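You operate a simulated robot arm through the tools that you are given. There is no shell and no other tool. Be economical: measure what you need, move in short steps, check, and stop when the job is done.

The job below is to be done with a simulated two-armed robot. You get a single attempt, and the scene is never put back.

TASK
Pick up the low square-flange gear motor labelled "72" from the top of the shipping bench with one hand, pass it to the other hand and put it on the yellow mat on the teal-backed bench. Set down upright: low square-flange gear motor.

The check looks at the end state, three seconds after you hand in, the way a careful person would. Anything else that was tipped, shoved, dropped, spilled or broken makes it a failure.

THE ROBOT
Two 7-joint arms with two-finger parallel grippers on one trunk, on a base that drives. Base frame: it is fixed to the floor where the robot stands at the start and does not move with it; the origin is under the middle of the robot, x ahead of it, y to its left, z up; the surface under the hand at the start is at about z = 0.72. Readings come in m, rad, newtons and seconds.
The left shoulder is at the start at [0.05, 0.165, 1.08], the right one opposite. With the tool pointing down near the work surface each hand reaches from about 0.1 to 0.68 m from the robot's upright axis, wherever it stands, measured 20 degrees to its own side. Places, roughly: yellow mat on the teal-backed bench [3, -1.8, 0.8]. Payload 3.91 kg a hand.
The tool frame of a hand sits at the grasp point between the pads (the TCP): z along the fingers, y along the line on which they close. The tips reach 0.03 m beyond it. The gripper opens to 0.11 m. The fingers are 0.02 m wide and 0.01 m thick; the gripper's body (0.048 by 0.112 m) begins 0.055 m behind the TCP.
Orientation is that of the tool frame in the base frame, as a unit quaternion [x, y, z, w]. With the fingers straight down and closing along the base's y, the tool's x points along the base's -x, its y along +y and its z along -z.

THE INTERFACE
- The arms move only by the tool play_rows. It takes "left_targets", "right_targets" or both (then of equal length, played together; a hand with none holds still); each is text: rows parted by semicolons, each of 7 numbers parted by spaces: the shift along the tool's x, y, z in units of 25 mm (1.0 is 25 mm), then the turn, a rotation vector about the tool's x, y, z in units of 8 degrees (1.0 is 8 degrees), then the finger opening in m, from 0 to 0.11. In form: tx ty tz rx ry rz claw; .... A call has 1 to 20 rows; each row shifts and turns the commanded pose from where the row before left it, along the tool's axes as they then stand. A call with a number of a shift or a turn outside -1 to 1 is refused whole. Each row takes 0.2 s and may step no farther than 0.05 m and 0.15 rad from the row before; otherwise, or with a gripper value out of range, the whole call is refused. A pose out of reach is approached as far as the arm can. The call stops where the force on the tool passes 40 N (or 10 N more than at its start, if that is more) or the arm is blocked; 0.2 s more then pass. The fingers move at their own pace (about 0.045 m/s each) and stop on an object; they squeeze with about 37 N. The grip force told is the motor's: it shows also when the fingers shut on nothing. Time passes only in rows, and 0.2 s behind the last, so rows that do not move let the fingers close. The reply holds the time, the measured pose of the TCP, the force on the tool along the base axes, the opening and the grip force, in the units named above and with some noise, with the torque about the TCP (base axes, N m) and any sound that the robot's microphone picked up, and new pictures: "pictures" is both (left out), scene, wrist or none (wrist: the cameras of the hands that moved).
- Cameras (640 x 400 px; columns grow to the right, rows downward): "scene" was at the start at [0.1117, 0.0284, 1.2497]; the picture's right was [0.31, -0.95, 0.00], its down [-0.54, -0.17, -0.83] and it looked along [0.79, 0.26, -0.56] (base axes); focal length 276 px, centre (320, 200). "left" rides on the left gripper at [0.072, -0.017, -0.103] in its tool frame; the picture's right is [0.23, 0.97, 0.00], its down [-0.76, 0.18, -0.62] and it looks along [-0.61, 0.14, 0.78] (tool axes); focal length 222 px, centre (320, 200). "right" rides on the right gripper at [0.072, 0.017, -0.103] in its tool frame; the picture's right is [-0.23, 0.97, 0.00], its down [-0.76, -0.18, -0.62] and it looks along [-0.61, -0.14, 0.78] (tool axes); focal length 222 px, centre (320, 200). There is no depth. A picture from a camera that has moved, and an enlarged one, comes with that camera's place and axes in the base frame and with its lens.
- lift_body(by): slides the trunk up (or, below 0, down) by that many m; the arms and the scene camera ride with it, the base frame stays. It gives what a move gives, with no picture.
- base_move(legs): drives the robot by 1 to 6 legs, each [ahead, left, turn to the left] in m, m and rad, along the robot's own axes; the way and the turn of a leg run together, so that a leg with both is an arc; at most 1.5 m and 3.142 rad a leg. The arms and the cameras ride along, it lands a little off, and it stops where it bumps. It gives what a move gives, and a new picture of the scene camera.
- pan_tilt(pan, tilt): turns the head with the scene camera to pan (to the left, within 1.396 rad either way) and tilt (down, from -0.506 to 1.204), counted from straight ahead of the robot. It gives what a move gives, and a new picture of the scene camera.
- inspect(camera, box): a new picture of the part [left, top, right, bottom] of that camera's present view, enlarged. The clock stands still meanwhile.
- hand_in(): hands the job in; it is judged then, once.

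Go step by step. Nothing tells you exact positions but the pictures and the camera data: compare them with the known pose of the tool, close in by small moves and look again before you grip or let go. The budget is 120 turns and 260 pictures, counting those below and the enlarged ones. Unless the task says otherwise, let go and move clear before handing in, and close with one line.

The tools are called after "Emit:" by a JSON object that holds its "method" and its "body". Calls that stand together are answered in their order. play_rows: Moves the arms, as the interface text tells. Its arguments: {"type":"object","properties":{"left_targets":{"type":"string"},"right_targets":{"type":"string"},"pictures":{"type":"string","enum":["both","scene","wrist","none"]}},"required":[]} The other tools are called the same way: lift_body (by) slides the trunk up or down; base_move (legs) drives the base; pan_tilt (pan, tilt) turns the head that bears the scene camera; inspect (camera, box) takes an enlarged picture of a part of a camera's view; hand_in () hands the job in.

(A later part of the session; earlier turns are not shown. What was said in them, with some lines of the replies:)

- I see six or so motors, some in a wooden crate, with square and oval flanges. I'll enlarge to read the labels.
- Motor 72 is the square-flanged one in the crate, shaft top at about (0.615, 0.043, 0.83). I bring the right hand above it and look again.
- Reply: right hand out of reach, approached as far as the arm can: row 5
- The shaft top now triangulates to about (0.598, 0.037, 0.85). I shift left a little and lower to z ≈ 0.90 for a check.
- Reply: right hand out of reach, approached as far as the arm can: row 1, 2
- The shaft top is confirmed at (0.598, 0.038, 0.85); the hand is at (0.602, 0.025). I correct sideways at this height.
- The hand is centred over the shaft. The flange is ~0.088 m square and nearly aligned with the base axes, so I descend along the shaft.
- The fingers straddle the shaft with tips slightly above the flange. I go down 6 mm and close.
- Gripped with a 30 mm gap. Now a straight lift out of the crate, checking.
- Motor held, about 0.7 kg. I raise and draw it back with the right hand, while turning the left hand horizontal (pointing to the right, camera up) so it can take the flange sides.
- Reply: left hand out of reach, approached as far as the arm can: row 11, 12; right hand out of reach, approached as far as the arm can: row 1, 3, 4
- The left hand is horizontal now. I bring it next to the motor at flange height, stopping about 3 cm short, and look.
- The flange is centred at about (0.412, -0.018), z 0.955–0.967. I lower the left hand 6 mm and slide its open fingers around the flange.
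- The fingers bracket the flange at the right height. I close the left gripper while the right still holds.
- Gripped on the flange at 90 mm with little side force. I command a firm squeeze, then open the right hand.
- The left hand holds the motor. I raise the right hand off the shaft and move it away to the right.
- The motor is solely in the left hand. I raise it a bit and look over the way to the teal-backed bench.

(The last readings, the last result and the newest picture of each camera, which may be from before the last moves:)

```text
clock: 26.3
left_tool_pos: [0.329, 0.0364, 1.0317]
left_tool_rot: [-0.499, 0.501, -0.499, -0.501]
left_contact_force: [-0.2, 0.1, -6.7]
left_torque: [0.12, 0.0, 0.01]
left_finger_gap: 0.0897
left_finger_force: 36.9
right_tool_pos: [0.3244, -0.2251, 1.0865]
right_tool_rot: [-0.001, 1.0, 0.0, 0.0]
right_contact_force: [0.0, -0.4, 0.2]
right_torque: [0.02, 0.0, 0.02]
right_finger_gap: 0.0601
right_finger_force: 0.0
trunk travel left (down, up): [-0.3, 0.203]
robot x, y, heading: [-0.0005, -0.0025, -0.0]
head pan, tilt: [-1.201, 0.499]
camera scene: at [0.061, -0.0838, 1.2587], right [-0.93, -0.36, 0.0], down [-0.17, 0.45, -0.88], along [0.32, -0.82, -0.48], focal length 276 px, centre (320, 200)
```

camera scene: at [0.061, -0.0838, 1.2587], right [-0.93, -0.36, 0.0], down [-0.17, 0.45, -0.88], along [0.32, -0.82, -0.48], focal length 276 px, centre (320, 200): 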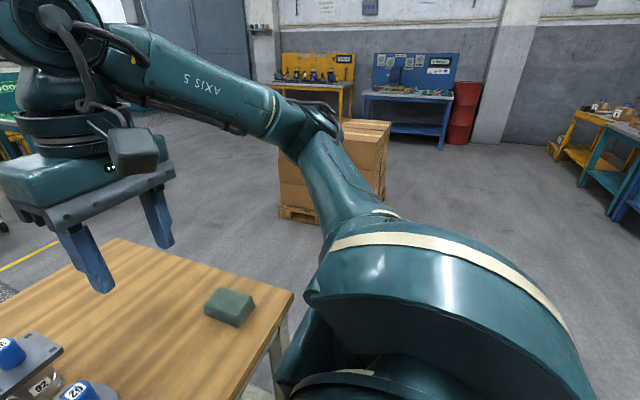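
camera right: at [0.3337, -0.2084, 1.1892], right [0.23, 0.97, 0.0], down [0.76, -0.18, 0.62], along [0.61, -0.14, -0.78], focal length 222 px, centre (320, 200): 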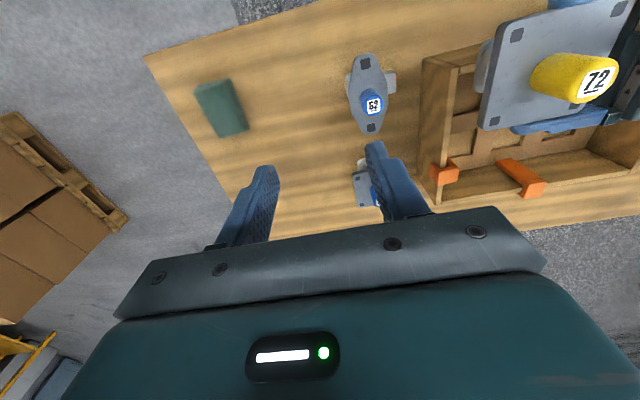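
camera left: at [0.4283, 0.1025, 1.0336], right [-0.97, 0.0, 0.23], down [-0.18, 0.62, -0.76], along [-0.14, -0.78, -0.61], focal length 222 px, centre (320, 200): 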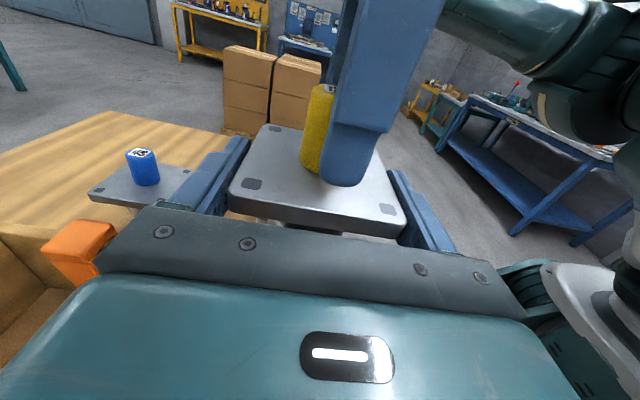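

The target bench has a green "Good" half and a yellow "Hold" half on its right; front edge near x ≈ 2.65. I'll back off a little, go right around the table's end (corridor between table and box pallet), then ahead.

Emit:
{"method": "base_move", "body": {"legs": [[-0.2, 0, 0], [0, -1.18, 0]]}}

Emit:
{"method": "pan_tilt", "body": {"pan": -0.1, "tilt": 0.45}}

```text
clock: 38.1
left_tool_pos: [0.1321, -1.1429, 1.0318]
left_tool_rot: [0.499, -0.501, 0.498, 0.501]
left_contact_force: [-0.3, -0.3, -7.1]
left_torque: [0.11, -0.01, -0.01]
left_finger_gap: 0.0899
left_finger_force: 36.9
right_tool_pos: [0.1269, -1.4047, 1.0869]
right_tool_rot: [0.003, 1.0, 0.0, 0.0]
right_contact_force: [-0.4, 0.2, 0.2]
right_torque: [-0.03, 0.0, 0.01]
right_finger_gap: 0.06
right_finger_force: 0.0
trunk travel left (down, up): [-0.3, 0.203]
robot x, y, heading: [-0.1947, -1.1775, -0.003]
head pan, tilt: [-1.201, 0.499]
camera scene: at [-0.1357, -1.2629, 1.2586], right [-0.93, -0.36, 0.0], down [-0.17, 0.45, -0.88], along [0.31, -0.82, -0.48], focal length 276 px, centre (320, 200)
```

scene: 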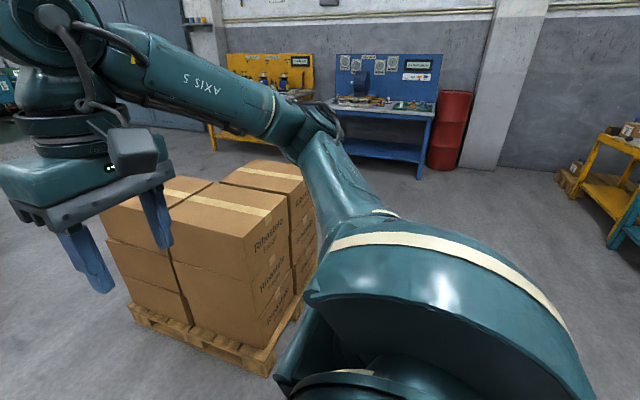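

```text
clock: 39.4
left_tool_pos: [0.1325, -1.1434, 1.0305]
left_tool_rot: [-0.499, 0.501, -0.499, -0.501]
left_contact_force: [0.8, -0.1, -7.6]
left_torque: [0.11, 0.01, -0.02]
left_finger_gap: 0.0899
left_finger_force: 37.2
right_tool_pos: [0.1278, -1.4041, 1.0855]
right_tool_rot: [0.003, 1.0, -0.001, 0.0]
right_contact_force: [-0.6, -0.4, 0.5]
right_torque: [-0.01, 0.0, -0.03]
right_finger_gap: 0.0599
right_finger_force: 0.0
trunk travel left (down, up): [-0.3, 0.203]
robot x, y, heading: [-0.1986, -1.1807, -0.007]
head pan, tilt: [-0.099, 0.45]
camera scene: at [-0.0768, -1.1875, 1.2631], right [-0.11, -0.99, 0.0], down [-0.43, 0.05, -0.9], along [0.9, -0.09, -0.44], focal length 276 px, centre (320, 200)
```

scene: 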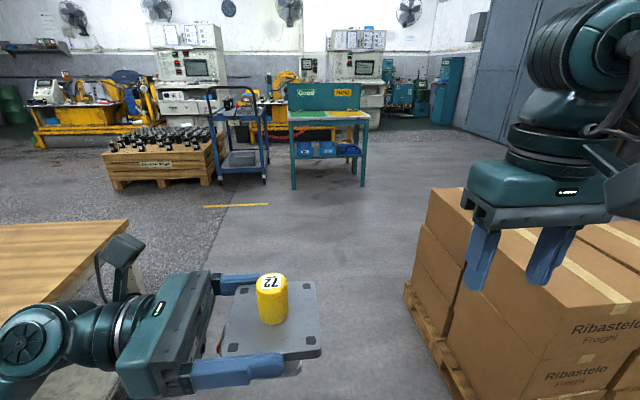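

The way ahead is clear between table and pallet. I drive forward past both.

Emit:
{"method": "base_move", "body": {"legs": [[1.5, 0.02, 0], [0.55, 0, 0], [0, -0.55, 0]]}}

Emit:
{"method": "pan_tilt", "body": {"pan": 0.0, "tilt": 0.55}}

```text
refused: leg 1 is longer than a leg can be; nothing moved
```

```text
clock: 40.1
left_tool_pos: [0.1323, -1.144, 1.0316]
left_tool_rot: [0.5, -0.501, 0.499, 0.501]
left_contact_force: [-0.9, 0.4, -6.8]
left_torque: [0.11, -0.02, 0.0]
left_finger_gap: 0.09
left_finger_force: 36.7
right_tool_pos: [0.1271, -1.4052, 1.086]
right_tool_rot: [0.002, 1.0, 0.0, 0.0]
right_contact_force: [-0.3, -0.2, 0.5]
right_torque: [0.0, 0.0, -0.01]
right_finger_gap: 0.0599
right_finger_force: 0.1
trunk travel left (down, up): [-0.3, 0.203]
robot x, y, heading: [-0.199, -1.1788, -0.009]
head pan, tilt: [0.0, 0.55]
camera scene: at [-0.0784, -1.1784, 1.2541], right [-0.01, -1.0, 0.0], down [-0.52, 0.0, -0.85], along [0.85, 0.0, -0.52], focal length 276 px, centre (320, 200)
```

scene: 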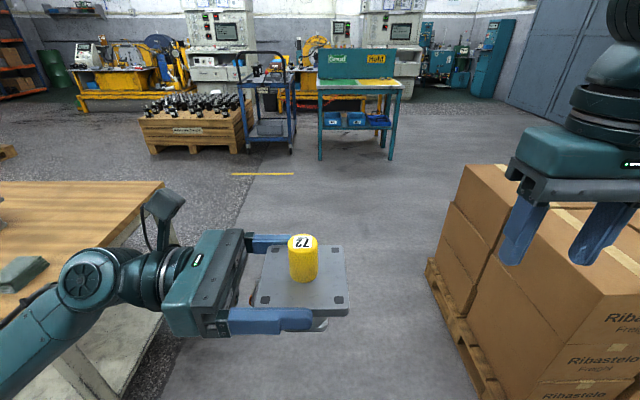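

Emit:
{"method": "base_move", "body": {"legs": [[1.4, 0.0, 0], [0.75, 0, 0], [0, -0.5, 0]]}}

```text
clock: 55.4
left_tool_pos: [2.2968, -1.6486, 1.0305]
left_tool_rot: [-0.497, 0.502, -0.498, -0.502]
left_contact_force: [-0.3, -0.4, -7.7]
left_torque: [0.09, 0.01, -0.02]
left_finger_gap: 0.0898
left_finger_force: 37.2
right_tool_pos: [2.2913, -1.9093, 1.0863]
right_tool_rot: [0.004, 1.0, 0.0, 0.0]
right_contact_force: [-0.2, 0.4, 0.5]
right_torque: [-0.04, 0.02, 0.01]
right_finger_gap: 0.0598
right_finger_force: 0.0
trunk travel left (down, up): [-0.3, 0.203]
robot x, y, heading: [1.9707, -1.6806, -0.006]
head pan, tilt: [0.0, 0.55]
camera scene: at [2.0866, -1.6823, 1.254], right [-0.01, -1.0, 0.0], down [-0.52, 0.0, -0.85], along [0.85, -0.01, -0.52], focal length 276 px, centre (320, 200)
```

scene: 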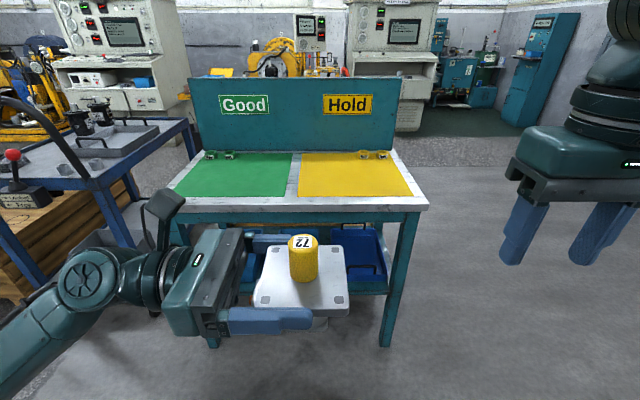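

The bench is clear: mat spans about x 2.85–3.20, y −1.62…−1.99, z ≈ 0.80, bench edge at x ≈ 2.80. I drive up to about 0.3 m from the edge, aligned with the mat.

Emit:
{"method": "base_move", "body": {"legs": [[0, -0.13, 0.006], [0.49, 0, 0]]}}

Emit:
{"method": "pan_tilt", "body": {"pan": 0.0, "tilt": 0.8}}

```text
clock: 59.6
left_tool_pos: [2.7843, -1.7761, 1.0317]
left_tool_rot: [0.498, -0.502, 0.497, 0.502]
left_contact_force: [0.7, 0.0, -6.6]
left_torque: [0.14, -0.03, -0.02]
left_finger_gap: 0.0899
left_finger_force: 37.0
right_tool_pos: [2.7781, -2.0372, 1.0852]
right_tool_rot: [0.005, 1.0, -0.001, 0.0]
right_contact_force: [0.5, 0.6, -0.1]
right_torque: [0.0, 0.02, 0.04]
right_finger_gap: 0.06
right_finger_force: 0.0
trunk travel left (down, up): [-0.3, 0.203]
robot x, y, heading: [2.4536, -1.8083, -0.011]
head pan, tilt: [0.0, 0.55]
camera scene: at [2.574, -1.8093, 1.254], right [-0.01, -1.0, 0.0], down [-0.52, 0.01, -0.85], along [0.85, -0.01, -0.52], focal length 276 px, centre (320, 200)
```

scene: 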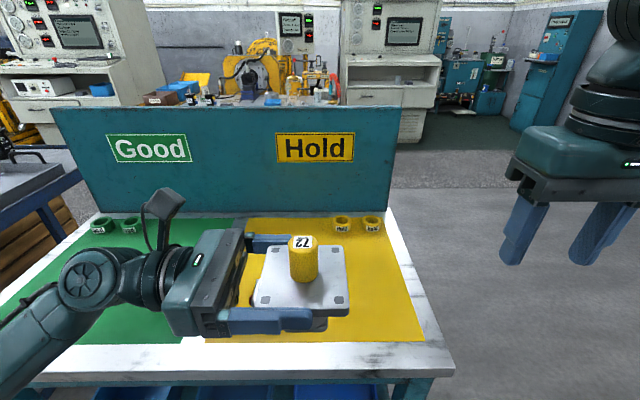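

```text
clock: 60.4
left_tool_pos: [2.7837, -1.7755, 1.0305]
left_tool_rot: [-0.498, 0.503, -0.497, -0.502]
left_contact_force: [-0.4, 0.0, -7.2]
left_torque: [0.07, -0.02, -0.01]
left_finger_gap: 0.0899
left_finger_force: 36.5
right_tool_pos: [2.7786, -2.037, 1.0869]
right_tool_rot: [0.006, 1.0, -0.001, 0.0]
right_contact_force: [-0.5, 0.2, 0.9]
right_torque: [-0.03, 0.05, 0.01]
right_finger_gap: 0.06
right_finger_force: 0.1
trunk travel left (down, up): [-0.3, 0.203]
robot x, y, heading: [2.4547, -1.8082, -0.01]
head pan, tilt: [0.0, 0.799]
camera scene: at [2.5647, -1.8091, 1.2327], right [-0.01, -1.0, 0.0], down [-0.72, 0.01, -0.7], along [0.7, -0.01, -0.72], focal length 276 px, centre (320, 200)
```

scene: 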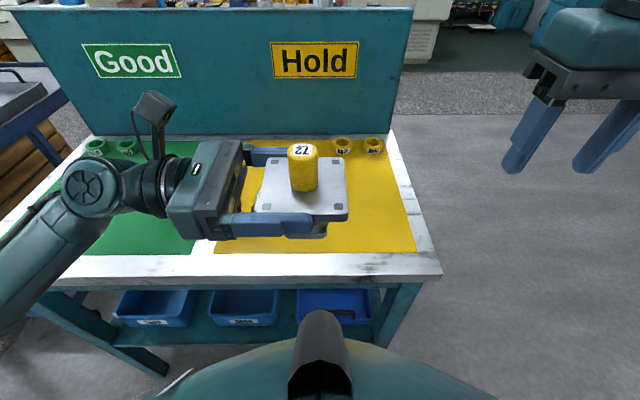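

The mat is below and clear except two ring cups at its back edge, which I'll avoid. First I check the left elbow's height to be sure the forearm clears the bench.

Emit:
{"method": "pan_tilt", "body": {"pan": 0.9, "tilt": 0.9}}

```text
clock: 61.6
left_tool_pos: [2.7857, -1.7765, 1.0323]
left_tool_rot: [-0.499, 0.502, -0.497, -0.502]
left_contact_force: [0.2, 0.4, -8.1]
left_torque: [0.12, -0.03, -0.01]
left_finger_gap: 0.0899
left_finger_force: 36.8
right_tool_pos: [2.7789, -2.0375, 1.086]
right_tool_rot: [0.005, 1.0, 0.0, 0.0]
right_contact_force: [-0.2, 0.6, 0.2]
right_torque: [0.0, 0.0, 0.01]
right_finger_gap: 0.0598
right_finger_force: 0.0
trunk travel left (down, up): [-0.3, 0.203]
robot x, y, heading: [2.4548, -1.808, -0.012]
head pan, tilt: [0.901, 0.901]
camera scene: at [2.5315, -1.7497, 1.2248], right [0.78, -0.63, 0.0], down [-0.49, -0.61, -0.62], along [0.39, 0.48, -0.78], focal length 276 px, centre (320, 200)
```

scene: 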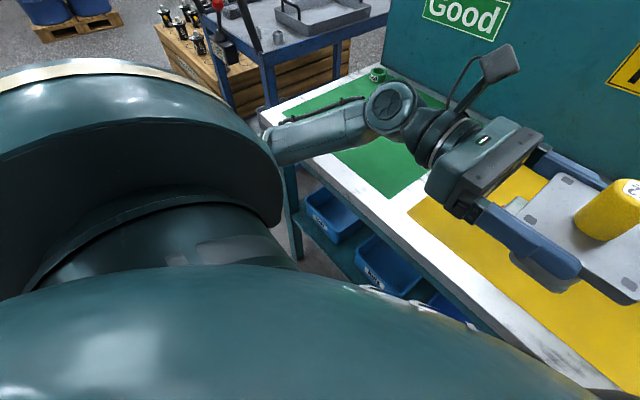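

The elbow hangs lower than the wrist, so I raise the trunk to keep the forearm above the bench, then extend the hand forward.

Emit:
{"method": "lift_body", "body": {"by": 0.2}}

Emit:
{"method": "play_rows", "body": {"left_targets": "-0.8 -0.7 0 0 0 0 0.07; -0.8 -0.7 0 0 0 0 0.07; -0.8 -0.7 0 0 0 0 0.07; -0.8 -0.7 0 0 0 0 0.07; -0.8 -0.7 0 0 0 0 0.07; -0.8 -0.7 0 0 0 0 0.07; -0.8 -0.7 0 0 0 0 0.07; -0.8 -0.7 0 0 0 0 0.07; -0.8 -0.7 0 0 0 0 0.07; -0.8 -0.7 0 0 0 0 0.07; 0 0 0 0 0 0 0.07"}}

```text
clock: 63.8
left_tool_pos: [2.7836, -1.7761, 1.2303]
left_tool_rot: [-0.498, 0.503, -0.496, -0.503]
left_contact_force: [0.3, 0.2, -7.9]
left_torque: [0.09, -0.01, -0.01]
left_finger_gap: 0.0902
left_finger_force: 36.8
right_tool_pos: [2.7785, -2.0359, 1.2867]
right_tool_rot: [0.005, 1.0, 0.0, 0.0]
right_contact_force: [0.1, -0.8, 0.3]
right_torque: [0.01, 0.02, -0.02]
right_finger_gap: 0.0599
right_finger_force: 0.2
trunk travel left (down, up): [-0.5, 0.003]
robot x, y, heading: [2.4535, -1.8072, -0.012]
head pan, tilt: [0.901, 0.901]
```

```text
clock: 66.2
left_tool_pos: [2.9597, -1.7776, 1.0313]
left_tool_rot: [-0.498, 0.502, -0.498, -0.502]
left_contact_force: [0.6, -0.8, -7.6]
left_torque: [0.13, 0.02, -0.01]
left_finger_gap: 0.0901
left_finger_force: 37.4
right_tool_pos: [2.778, -2.0365, 1.2864]
right_tool_rot: [0.006, 1.0, 0.0, -0.001]
right_contact_force: [-0.3, -0.2, 0.0]
right_torque: [0.02, -0.01, -0.03]
right_finger_gap: 0.06
right_finger_force: 0.0
trunk travel left (down, up): [-0.5, 0.003]
robot x, y, heading: [2.4564, -1.8098, -0.015]
head pan, tilt: [0.901, 0.901]
camera scene: at [2.5315, -1.7495, 1.4248], right [0.78, -0.63, 0.0], down [-0.49, -0.61, -0.62], along [0.39, 0.48, -0.78], focal length 276 px, centre (320, 200)
camera left: at [2.9775, -1.673, 1.1026], right [-0.97, 0.01, 0.23], down [-0.17, 0.63, -0.76], along [-0.15, -0.78, -0.61], focal length 222 px, centre (320, 200)
```

scene: 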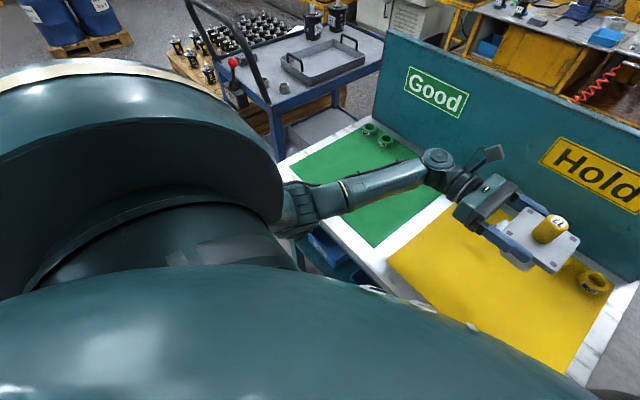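
left: 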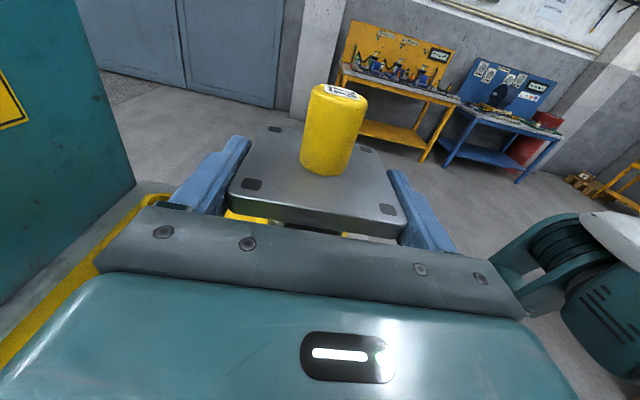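

The forearm is about level now. I lower the motor to z ≈ 0.90 and look at it from the head.

Emit:
{"method": "play_rows", "body": {"left_targets": "-0.75 0 0 0 0 0 0.07; -0.75 0 0 0 0 0 0.07; -0.75 0 0 0 0 0 0.07; -0.75 0 0 0 0 0 0.07; -0.75 0 0 0 0 0 0.07; -0.75 0 0 0 0 0 0.07; -0.75 0 0 0 0 0 0.07; 0 0 0 0 0 0 0.07", "pictures": "scene"}}

Emit:
{"method": "pan_tilt", "body": {"pan": 0.1, "tilt": 0.9}}

Emit:
{"method": "inspect", "body": {"camera": "scene", "box": [180, 100, 420, 250]}}

```text
clock: 68.0
left_tool_pos: [2.9591, -1.778, 0.8991]
left_tool_rot: [-0.498, 0.503, -0.497, -0.503]
left_contact_force: [-0.9, -0.1, -7.3]
left_torque: [0.12, -0.01, -0.02]
left_finger_gap: 0.0899
left_finger_force: 37.5
right_tool_pos: [2.7785, -2.0373, 1.2864]
right_tool_rot: [0.006, 1.0, 0.0, 0.0]
right_contact_force: [0.7, -0.4, 0.4]
right_torque: [0.0, -0.05, -0.02]
right_finger_gap: 0.0601
right_finger_force: 0.1
trunk travel left (down, up): [-0.5, 0.003]
robot x, y, heading: [2.4557, -1.8109, -0.011]
head pan, tilt: [0.901, 0.901]
camera scene: at [2.5316, -1.7496, 1.4247], right [0.78, -0.63, 0.0], down [-0.49, -0.61, -0.62], along [0.39, 0.48, -0.78], focal length 276 px, centre (320, 200)
```

scene: 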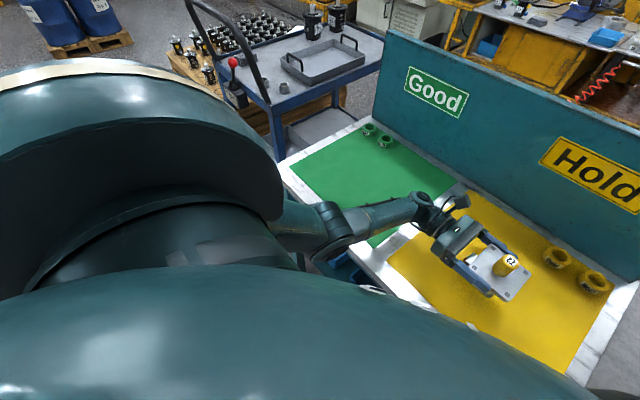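

```text
clock: 69.1
left_tool_pos: [2.9602, -1.7762, 0.8988]
left_tool_rot: [0.499, -0.502, 0.497, 0.502]
left_contact_force: [0.1, 0.2, -7.0]
left_torque: [0.12, -0.02, -0.02]
left_finger_gap: 0.0897
left_finger_force: 36.6
right_tool_pos: [2.7782, -2.037, 1.286]
right_tool_rot: [0.006, 1.0, 0.0, 0.001]
right_contact_force: [0.0, 1.0, -0.4]
right_torque: [0.01, 0.02, 0.01]
right_finger_gap: 0.0603
right_finger_force: 0.0
trunk travel left (down, up): [-0.5, 0.003]
robot x, y, heading: [2.4553, -1.8098, -0.014]
head pan, tilt: [0.099, 0.901]
camera scene: at [2.5595, -1.8015, 1.4247], right [0.09, -1.0, 0.0], down [-0.78, -0.07, -0.62], along [0.62, 0.06, -0.78], focal length 276 px, centre (320, 200)
```

scene: 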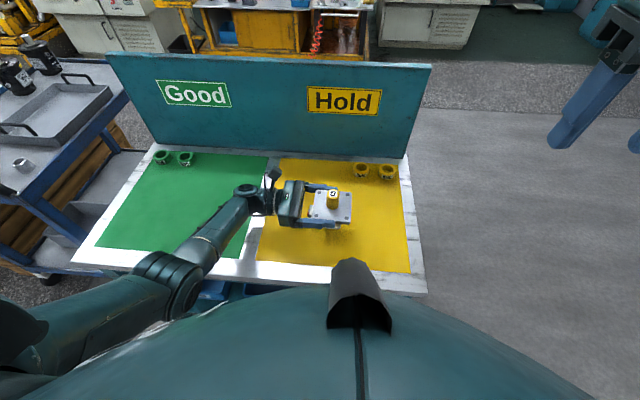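

```text
2.67 times, centred on (300, 175) of scene
camera zoom: at [2.5595, -1.8015, 1.4247], right [0.09, -1.0, 0.0], down [-0.78, -0.07, -0.62], along [0.62, 0.06, -0.78], focal length 735 px, centre (373, 267)
```

zoom: 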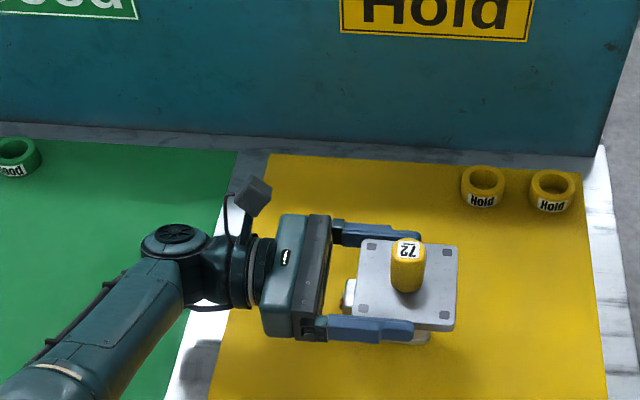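

Good placement over the mat, clear of the ring cups. I lower in small steps, watching for contact.

Emit:
{"method": "play_rows", "body": {"left_targets": "-0.3 0 0 0 0 0 0.07; -0.3 0 0 0 0 0 0.07; -0.3 0 0 0 0 0 0.07; 0 0 0 0 0 0 0.07", "pictures": "none"}}

Emit:
{"method": "inspect", "body": {"camera": "scene", "box": [240, 160, 400, 260]}}

```text
clock: 70.1
left_tool_pos: [2.9586, -1.7786, 0.8754]
left_tool_rot: [-0.499, 0.502, -0.497, -0.502]
left_contact_force: [-0.8, -1.2, -7.4]
left_torque: [0.06, 0.01, 0.0]
left_finger_gap: 0.0897
left_finger_force: 37.2
right_tool_pos: [2.7781, -2.0365, 1.2867]
right_tool_rot: [0.005, 1.0, 0.0, 0.001]
right_contact_force: [-0.2, 0.6, -0.3]
right_torque: [-0.02, 0.0, 0.0]
right_finger_gap: 0.06
right_finger_force: 0.0
trunk travel left (down, up): [-0.5, 0.003]
robot x, y, heading: [2.4538, -1.8133, -0.013]
head pan, tilt: [0.099, 0.901]
```

```text
4.00 times, centred on (320, 210) of scene
camera zoom: at [2.5594, -1.8015, 1.4247], right [0.09, -1.0, 0.0], down [-0.78, -0.07, -0.62], along [0.62, 0.06, -0.78], focal length 1102 px, centre (320, 160)
```

zoom: 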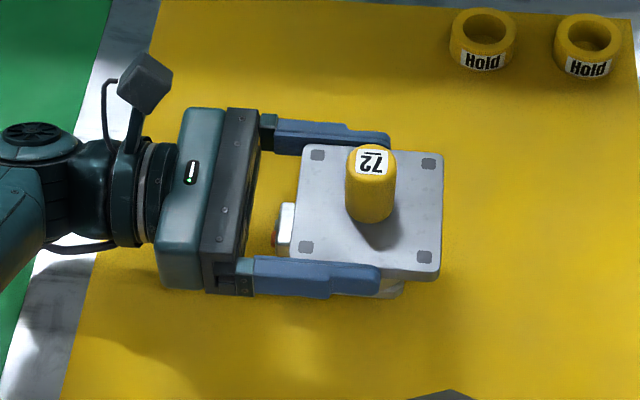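

Emit:
{"method": "play_rows", "body": {"left_targets": "-0.15 0 0 0 0 0 0.07; -0.15 0 0 0 0 0 0.07; -0.15 0 0 0 0 0 0.07; 0 0 0 0 0 0 0.07", "pictures": "none"}}

```text
clock: 71.1
left_tool_pos: [2.9577, -1.7768, 0.8677]
left_tool_rot: [0.498, -0.503, 0.497, 0.503]
left_contact_force: [-0.3, 0.0, -7.0]
left_torque: [0.13, 0.01, 0.01]
left_finger_gap: 0.0901
left_finger_force: 36.9
right_tool_pos: [2.7785, -2.0378, 1.2864]
right_tool_rot: [0.005, 1.0, -0.001, 0.0]
right_contact_force: [0.3, -0.6, -1.0]
right_torque: [0.0, 0.04, -0.01]
right_finger_gap: 0.06
right_finger_force: 0.0
trunk travel left (down, up): [-0.5, 0.003]
robot x, y, heading: [2.4589, -1.8081, -0.007]
head pan, tilt: [0.099, 0.901]
```

No contact yet; continuing gently.

Emit:
{"method": "play_rows", "body": {"left_targets": "-0.12 0 0 0 0 0 0.07; -0.12 0 0 0 0 0 0.07; 0 0 0 0 0 0 0.07; 0 0 0 0 0 0 0.07", "pictures": "none"}}

Emit:
{"method": "inspect", "body": {"camera": "scene", "box": [240, 160, 400, 260]}}

```text
clock: 72.1
left_tool_pos: [2.9568, -1.7778, 0.8657]
left_tool_rot: [-0.499, 0.503, -0.496, -0.502]
left_contact_force: [-0.5, 0.0, -8.0]
left_torque: [0.1, 0.01, 0.0]
left_finger_gap: 0.0898
left_finger_force: 36.3
left hand out of reach, approached as far as the arm can: row 1
right_tool_pos: [2.7788, -2.0375, 1.2866]
right_tool_rot: [0.005, 1.0, 0.0, 0.001]
right_contact_force: [0.5, -0.4, -0.1]
right_torque: [0.01, 0.01, 0.0]
right_finger_gap: 0.06
right_finger_force: 0.0
trunk travel left (down, up): [-0.5, 0.003]
robot x, y, heading: [2.4551, -1.8122, -0.008]
head pan, tilt: [0.099, 0.901]
```

```text
4.00 times, centred on (320, 210) of scene
camera zoom: at [2.5595, -1.8016, 1.4247], right [0.09, -1.0, 0.0], down [-0.78, -0.07, -0.62], along [0.62, 0.06, -0.78], focal length 1102 px, centre (320, 160)
```

zoom: 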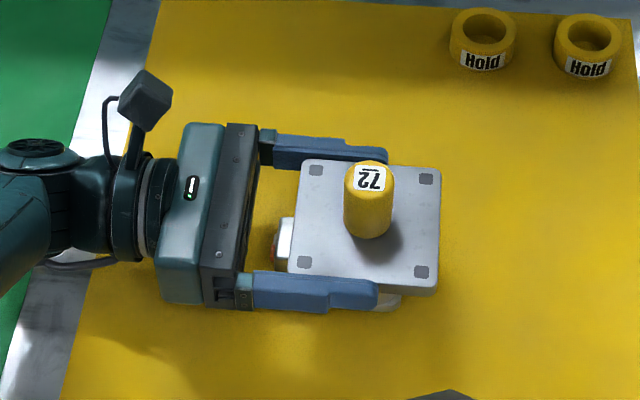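

The arm is at its reach limit, so I lower the trunk in small steps instead.

Emit:
{"method": "lift_body", "body": {"by": -0.005}}

Emit:
{"method": "lift_body", "body": {"by": -0.005}}

```text
clock: 72.7
left_tool_pos: [2.9552, -1.777, 0.8634]
left_tool_rot: [0.496, -0.502, 0.5, 0.502]
left_contact_force: [-4.8, 4.7, 18.3]
left_torque: [0.43, 0.9, -0.1]
left_finger_gap: 0.0901
left_finger_force: 36.9
right_tool_pos: [2.7771, -2.0377, 1.2821]
right_tool_rot: [0.005, 1.0, 0.0, 0.001]
right_contact_force: [0.2, -0.5, 0.3]
right_torque: [0.0, 0.05, 0.0]
right_finger_gap: 0.0598
right_finger_force: 0.1
trunk travel left (down, up): [-0.495, 0.008]
robot x, y, heading: [2.4576, -1.8122, -0.012]
head pan, tilt: [0.099, 0.901]
```

```text
clock: 73.2
left_tool_pos: [2.9564, -1.7779, 0.8606]
left_tool_rot: [0.495, -0.502, 0.502, 0.501]
left_contact_force: [-0.2, 3.4, 29.7]
left_torque: [-0.11, 0.32, -0.11]
left_finger_gap: 0.0898
left_finger_force: 37.1
right_tool_pos: [2.7749, -2.037, 1.2779]
right_tool_rot: [0.005, 1.0, 0.0, 0.002]
right_contact_force: [-0.4, -0.4, -0.1]
right_torque: [0.0, 0.03, -0.01]
right_finger_gap: 0.0598
right_finger_force: 0.1
trunk travel left (down, up): [-0.49, 0.013]
robot x, y, heading: [2.4597, -1.809, -0.008]
head pan, tilt: [0.099, 0.901]
```

Contact with the mat at z ≈ 0.862, as expected. I relieve the pressure a little.

Emit:
{"method": "lift_body", "body": {"by": 0.005}}

Emit:
{"method": "inspect", "body": {"camera": "scene", "box": [140, 140, 400, 302]}}

Emit:
{"method": "inspect", "body": {"camera": "left", "box": [120, 40, 520, 290]}}

```text
clock: 73.7
left_tool_pos: [2.9551, -1.7776, 0.8595]
left_tool_rot: [-0.499, 0.502, -0.498, -0.501]
left_contact_force: [6.1, -1.5, 9.4]
left_torque: [-0.7, -0.73, 0.2]
left_finger_gap: 0.0898
left_finger_force: 36.3
right_tool_pos: [2.7771, -2.0376, 1.281]
right_tool_rot: [0.005, 1.0, 0.0, 0.0]
right_contact_force: [-0.2, 0.6, -1.2]
right_torque: [-0.01, -0.01, 0.0]
right_finger_gap: 0.06
right_finger_force: 0.0
trunk travel left (down, up): [-0.495, 0.008]
robot x, y, heading: [2.4584, -1.8061, -0.012]
head pan, tilt: [0.099, 0.901]
```

```text
2.46 times, centred on (270, 221) of scene
camera zoom: at [2.5583, -1.8018, 1.4196], right [0.09, -1.0, 0.0], down [-0.78, -0.07, -0.62], along [0.62, 0.06, -0.78], focal length 678 px, centre (443, 148)
```

zoom: 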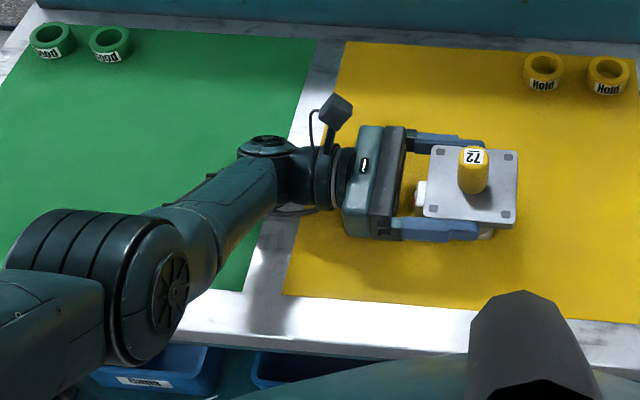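

```text
1.60 times, centred on (320, 165) of left
camera zoom: at [2.9724, -1.6736, 0.9315], right [-0.97, 0.01, 0.23], down [-0.17, 0.63, -0.76], along [-0.15, -0.78, -0.61], focal length 355 px, centre (320, 256)
```

zoom: 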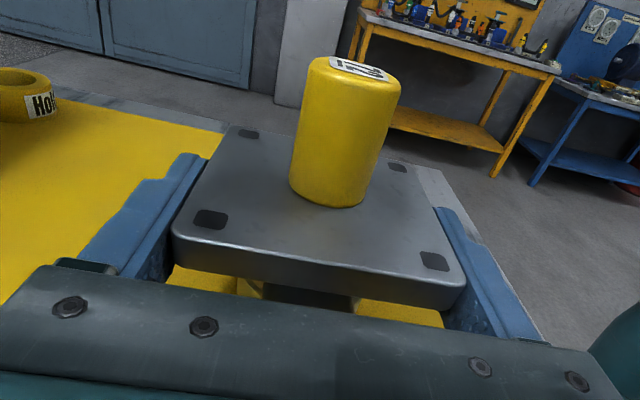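

The motor rests level on the mat. I ease up 2 mm more, then open the fingers.

Emit:
{"method": "lift_body", "body": {"by": 0.002}}

```text
clock: 74.3
left_tool_pos: [2.9549, -1.7773, 0.86]
left_tool_rot: [0.499, -0.503, 0.495, 0.503]
left_contact_force: [1.6, -1.1, 1.0]
left_torque: [-0.29, -0.28, 0.06]
left_finger_gap: 0.0902
left_finger_force: 37.1
right_tool_pos: [2.7783, -2.038, 1.2833]
right_tool_rot: [0.005, 1.0, 0.0, 0.0]
right_contact_force: [0.8, 0.2, -0.2]
right_torque: [0.01, 0.02, -0.02]
right_finger_gap: 0.0597
right_finger_force: 0.0
trunk travel left (down, up): [-0.497, 0.006]
robot x, y, heading: [2.4572, -1.8106, -0.002]
head pan, tilt: [0.099, 0.901]
```

Emit:
{"method": "play_rows", "body": {"left_targets": "0 0 0 0 0 0 0.092; 0 0 0 0 0 0 0.096; 0 0 0 0 0 0 0.1; 0 0 0 0 0 0 0.105; 0 0 0 0 0 0 0.11; 0 0 0 0 0 0 0.11"}}

```text
clock: 75.7
left_tool_pos: [2.9556, -1.7774, 0.8628]
left_tool_rot: [-0.498, 0.503, -0.497, -0.502]
left_contact_force: [-0.2, -0.5, 0.7]
left_torque: [0.0, 0.01, 0.02]
left_finger_gap: 0.1098
left_finger_force: 0.0
right_tool_pos: [2.7773, -2.0366, 1.2839]
right_tool_rot: [0.005, 1.0, 0.0, 0.0]
right_contact_force: [-0.2, 0.1, 0.2]
right_torque: [0.05, -0.02, -0.01]
right_finger_gap: 0.0597
right_finger_force: 0.0
trunk travel left (down, up): [-0.497, 0.006]
robot x, y, heading: [2.4526, -1.81, -0.008]
head pan, tilt: [0.099, 0.901]
camera scene: at [2.5588, -1.8016, 1.4218], right [0.09, -1.0, 0.0], down [-0.78, -0.07, -0.62], along [0.62, 0.06, -0.78], focal length 276 px, centre (320, 200)
camera left: at [2.9728, -1.6734, 0.9338], right [-0.97, 0.01, 0.23], down [-0.17, 0.63, -0.76], along [-0.15, -0.78, -0.61], focal length 222 px, centre (320, 200)
```

scene: 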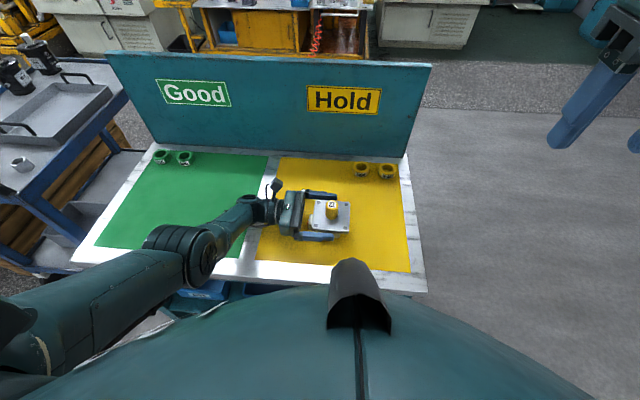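
left: 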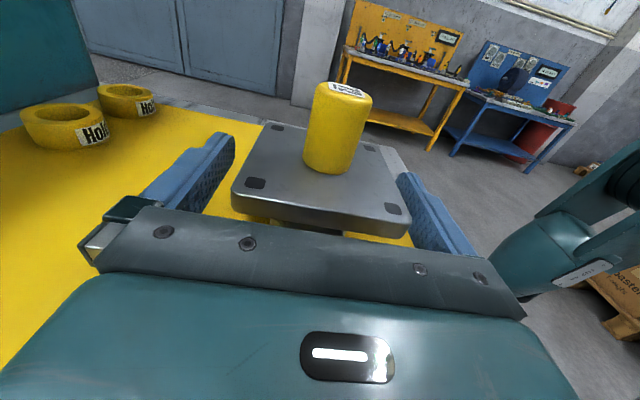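

Released. I check the side gaps before withdrawing.

Emit:
{"method": "inspect", "body": {"camera": "scene", "box": [270, 175, 370, 237]}}

Emit:
{"method": "inspect", "body": {"camera": "left", "box": [180, 90, 480, 278]}}

```text
6.40 times, centred on (320, 206) of scene
camera zoom: at [2.5588, -1.8016, 1.4218], right [0.09, -1.0, 0.0], down [-0.78, -0.07, -0.62], along [0.62, 0.06, -0.78], focal length 1764 px, centre (320, 162)
```

zoom: 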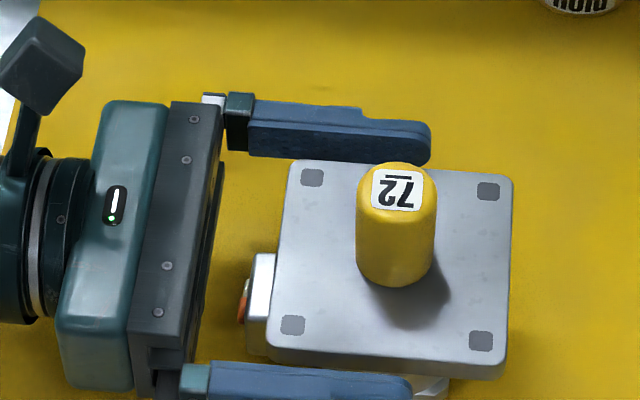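

```text
2.13 times, centred on (330, 184) of left
camera zoom: at [2.9728, -1.6734, 0.9338], right [-0.97, 0.01, 0.23], down [-0.17, 0.63, -0.76], along [-0.15, -0.78, -0.61], focal length 473 px, centre (299, 234)
```

zoom: 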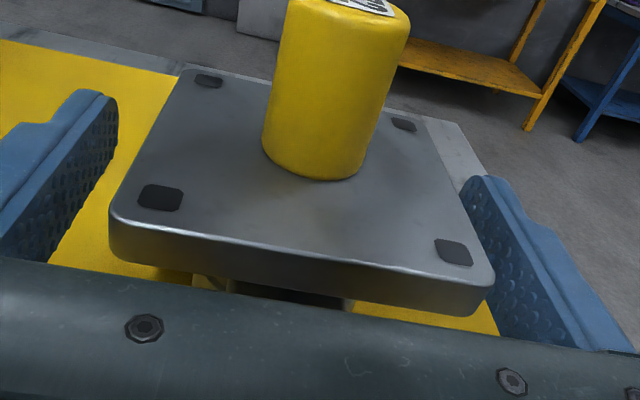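

Gaps are about 7 and 12 mm; I recentre by 2.5 mm and withdraw the hand straight back.

Emit:
{"method": "play_rows", "body": {"left_targets": "0 0.1 0 0 0 0 0.11; 0 0 -0.5 0 0 0 0.11; 0 0 -0.6 0 0 0 0.11; 0 0 -0.7 0 0 0 0.11; 0 0 -0.8 0 0 0 0.11; 0 0 -0.8 0 0 0 0.11; 0 0 -0.8 0 0 0 0.11; 0 0 0 0 0 0 0.11"}}

```text
clock: 77.5
left_tool_pos: [2.948, -1.6718, 0.8654]
left_tool_rot: [-0.498, 0.503, -0.497, -0.502]
left_contact_force: [0.6, 0.4, 0.4]
left_torque: [0.02, -0.01, -0.02]
left_finger_gap: 0.1098
left_finger_force: 0.0
left hand out of reach, approached as far as the arm can: row 6, 7
right_tool_pos: [2.7769, -2.0374, 1.2832]
right_tool_rot: [0.006, 1.0, 0.0, 0.0]
right_contact_force: [-0.2, 0.2, 0.2]
right_torque: [0.0, -0.01, 0.0]
right_finger_gap: 0.0599
right_finger_force: 0.0
trunk travel left (down, up): [-0.497, 0.006]
robot x, y, heading: [2.4531, -1.8073, -0.005]
head pan, tilt: [0.099, 0.901]
camera scene: at [2.5588, -1.8018, 1.4218], right [0.09, -1.0, 0.0], down [-0.78, -0.07, -0.62], along [0.62, 0.06, -0.78], focal length 276 px, centre (320, 200)
camera left: at [2.9661, -1.5682, 0.9376], right [-0.97, 0.01, 0.23], down [-0.17, 0.63, -0.76], along [-0.15, -0.78, -0.61], focal length 222 px, centre (320, 200)
```

scene: 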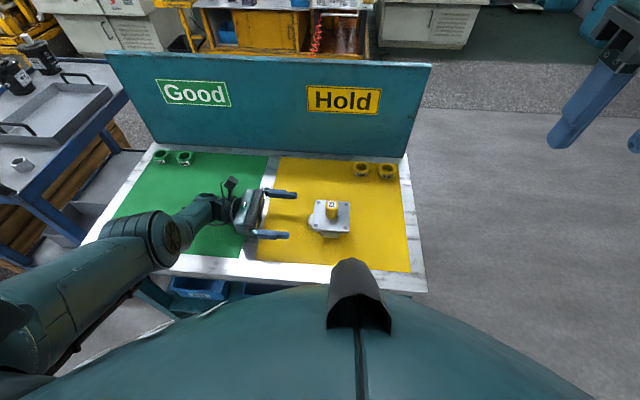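
left: 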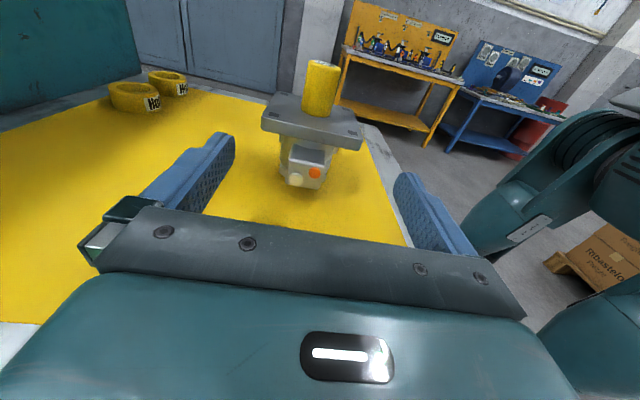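

The motor stands upright on the yellow mat, free. I raise the left hand clear and take a last look.

Emit:
{"method": "play_rows", "body": {"left_targets": "0.8 0 0 0 0 0 0.11; 0.8 0.3 0 0 0 0 0.11; 0.8 0.6 0 0 0 0 0.11; 0.8 0.6 0 0 0 0 0.11; 0.8 0.6 0 0 0 0 0.11; 0 0 0 0 0 0 0.11", "pictures": "scene"}}

Emit:
{"method": "inspect", "body": {"camera": "scene", "box": [240, 140, 420, 252]}}

```text
clock: 78.9
left_tool_pos: [2.967, -1.6615, 0.8924]
left_tool_rot: [0.497, -0.503, 0.497, 0.503]
left_contact_force: [-0.3, 0.4, 0.7]
left_torque: [-0.01, -0.03, 0.02]
left_finger_gap: 0.1099
left_finger_force: 0.1
left hand out of reach, approached as far as the arm can: row 1, 2, 3, 4, 5
right_tool_pos: [2.7781, -2.0377, 1.2829]
right_tool_rot: [0.005, 1.0, 0.0, 0.0]
right_contact_force: [0.9, -0.7, -0.7]
right_torque: [-0.02, 0.03, 0.01]
right_finger_gap: 0.0597
right_finger_force: 0.0
trunk travel left (down, up): [-0.497, 0.006]
robot x, y, heading: [2.4566, -1.8087, -0.012]
head pan, tilt: [0.099, 0.901]
camera scene: at [2.5588, -1.8016, 1.4218], right [0.09, -1.0, 0.0], down [-0.78, -0.07, -0.62], along [0.62, 0.06, -0.78], focal length 276 px, centre (320, 200)
```

scene: 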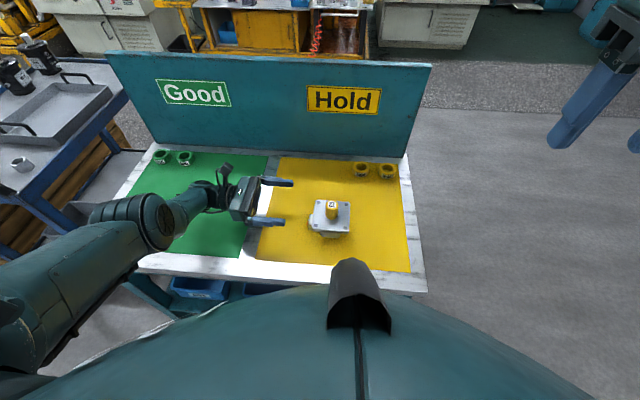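

```text
3.56 times, centred on (330, 196) of scene
camera zoom: at [2.5588, -1.8016, 1.4218], right [0.09, -1.0, 0.0], down [-0.78, -0.07, -0.62], along [0.62, 0.06, -0.78], focal length 980 px, centre (284, 214)
```

zoom: 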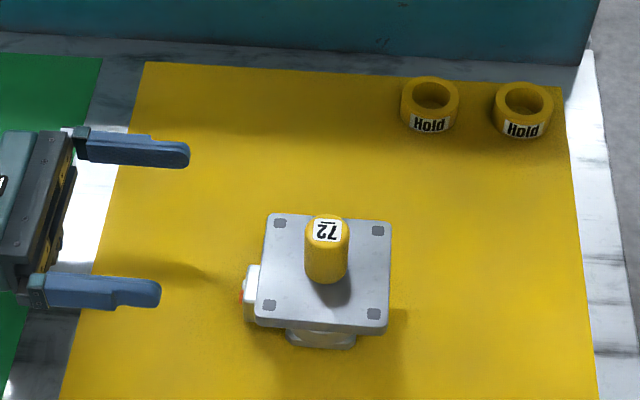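

The motor "72" stands upright on the yellow mat, nothing else is disturbed and both hands are clear. I hand in.

Emit:
{"method": "hand_in", "body": {}}

```text
The job is handed in.
```

Gear motor "72" was lifted from the crate on the shipping bench with the right hand, passed to the left hand, and set upright on the yellow "Hold" mat. I saw nothing else moved, and the job is handed in.
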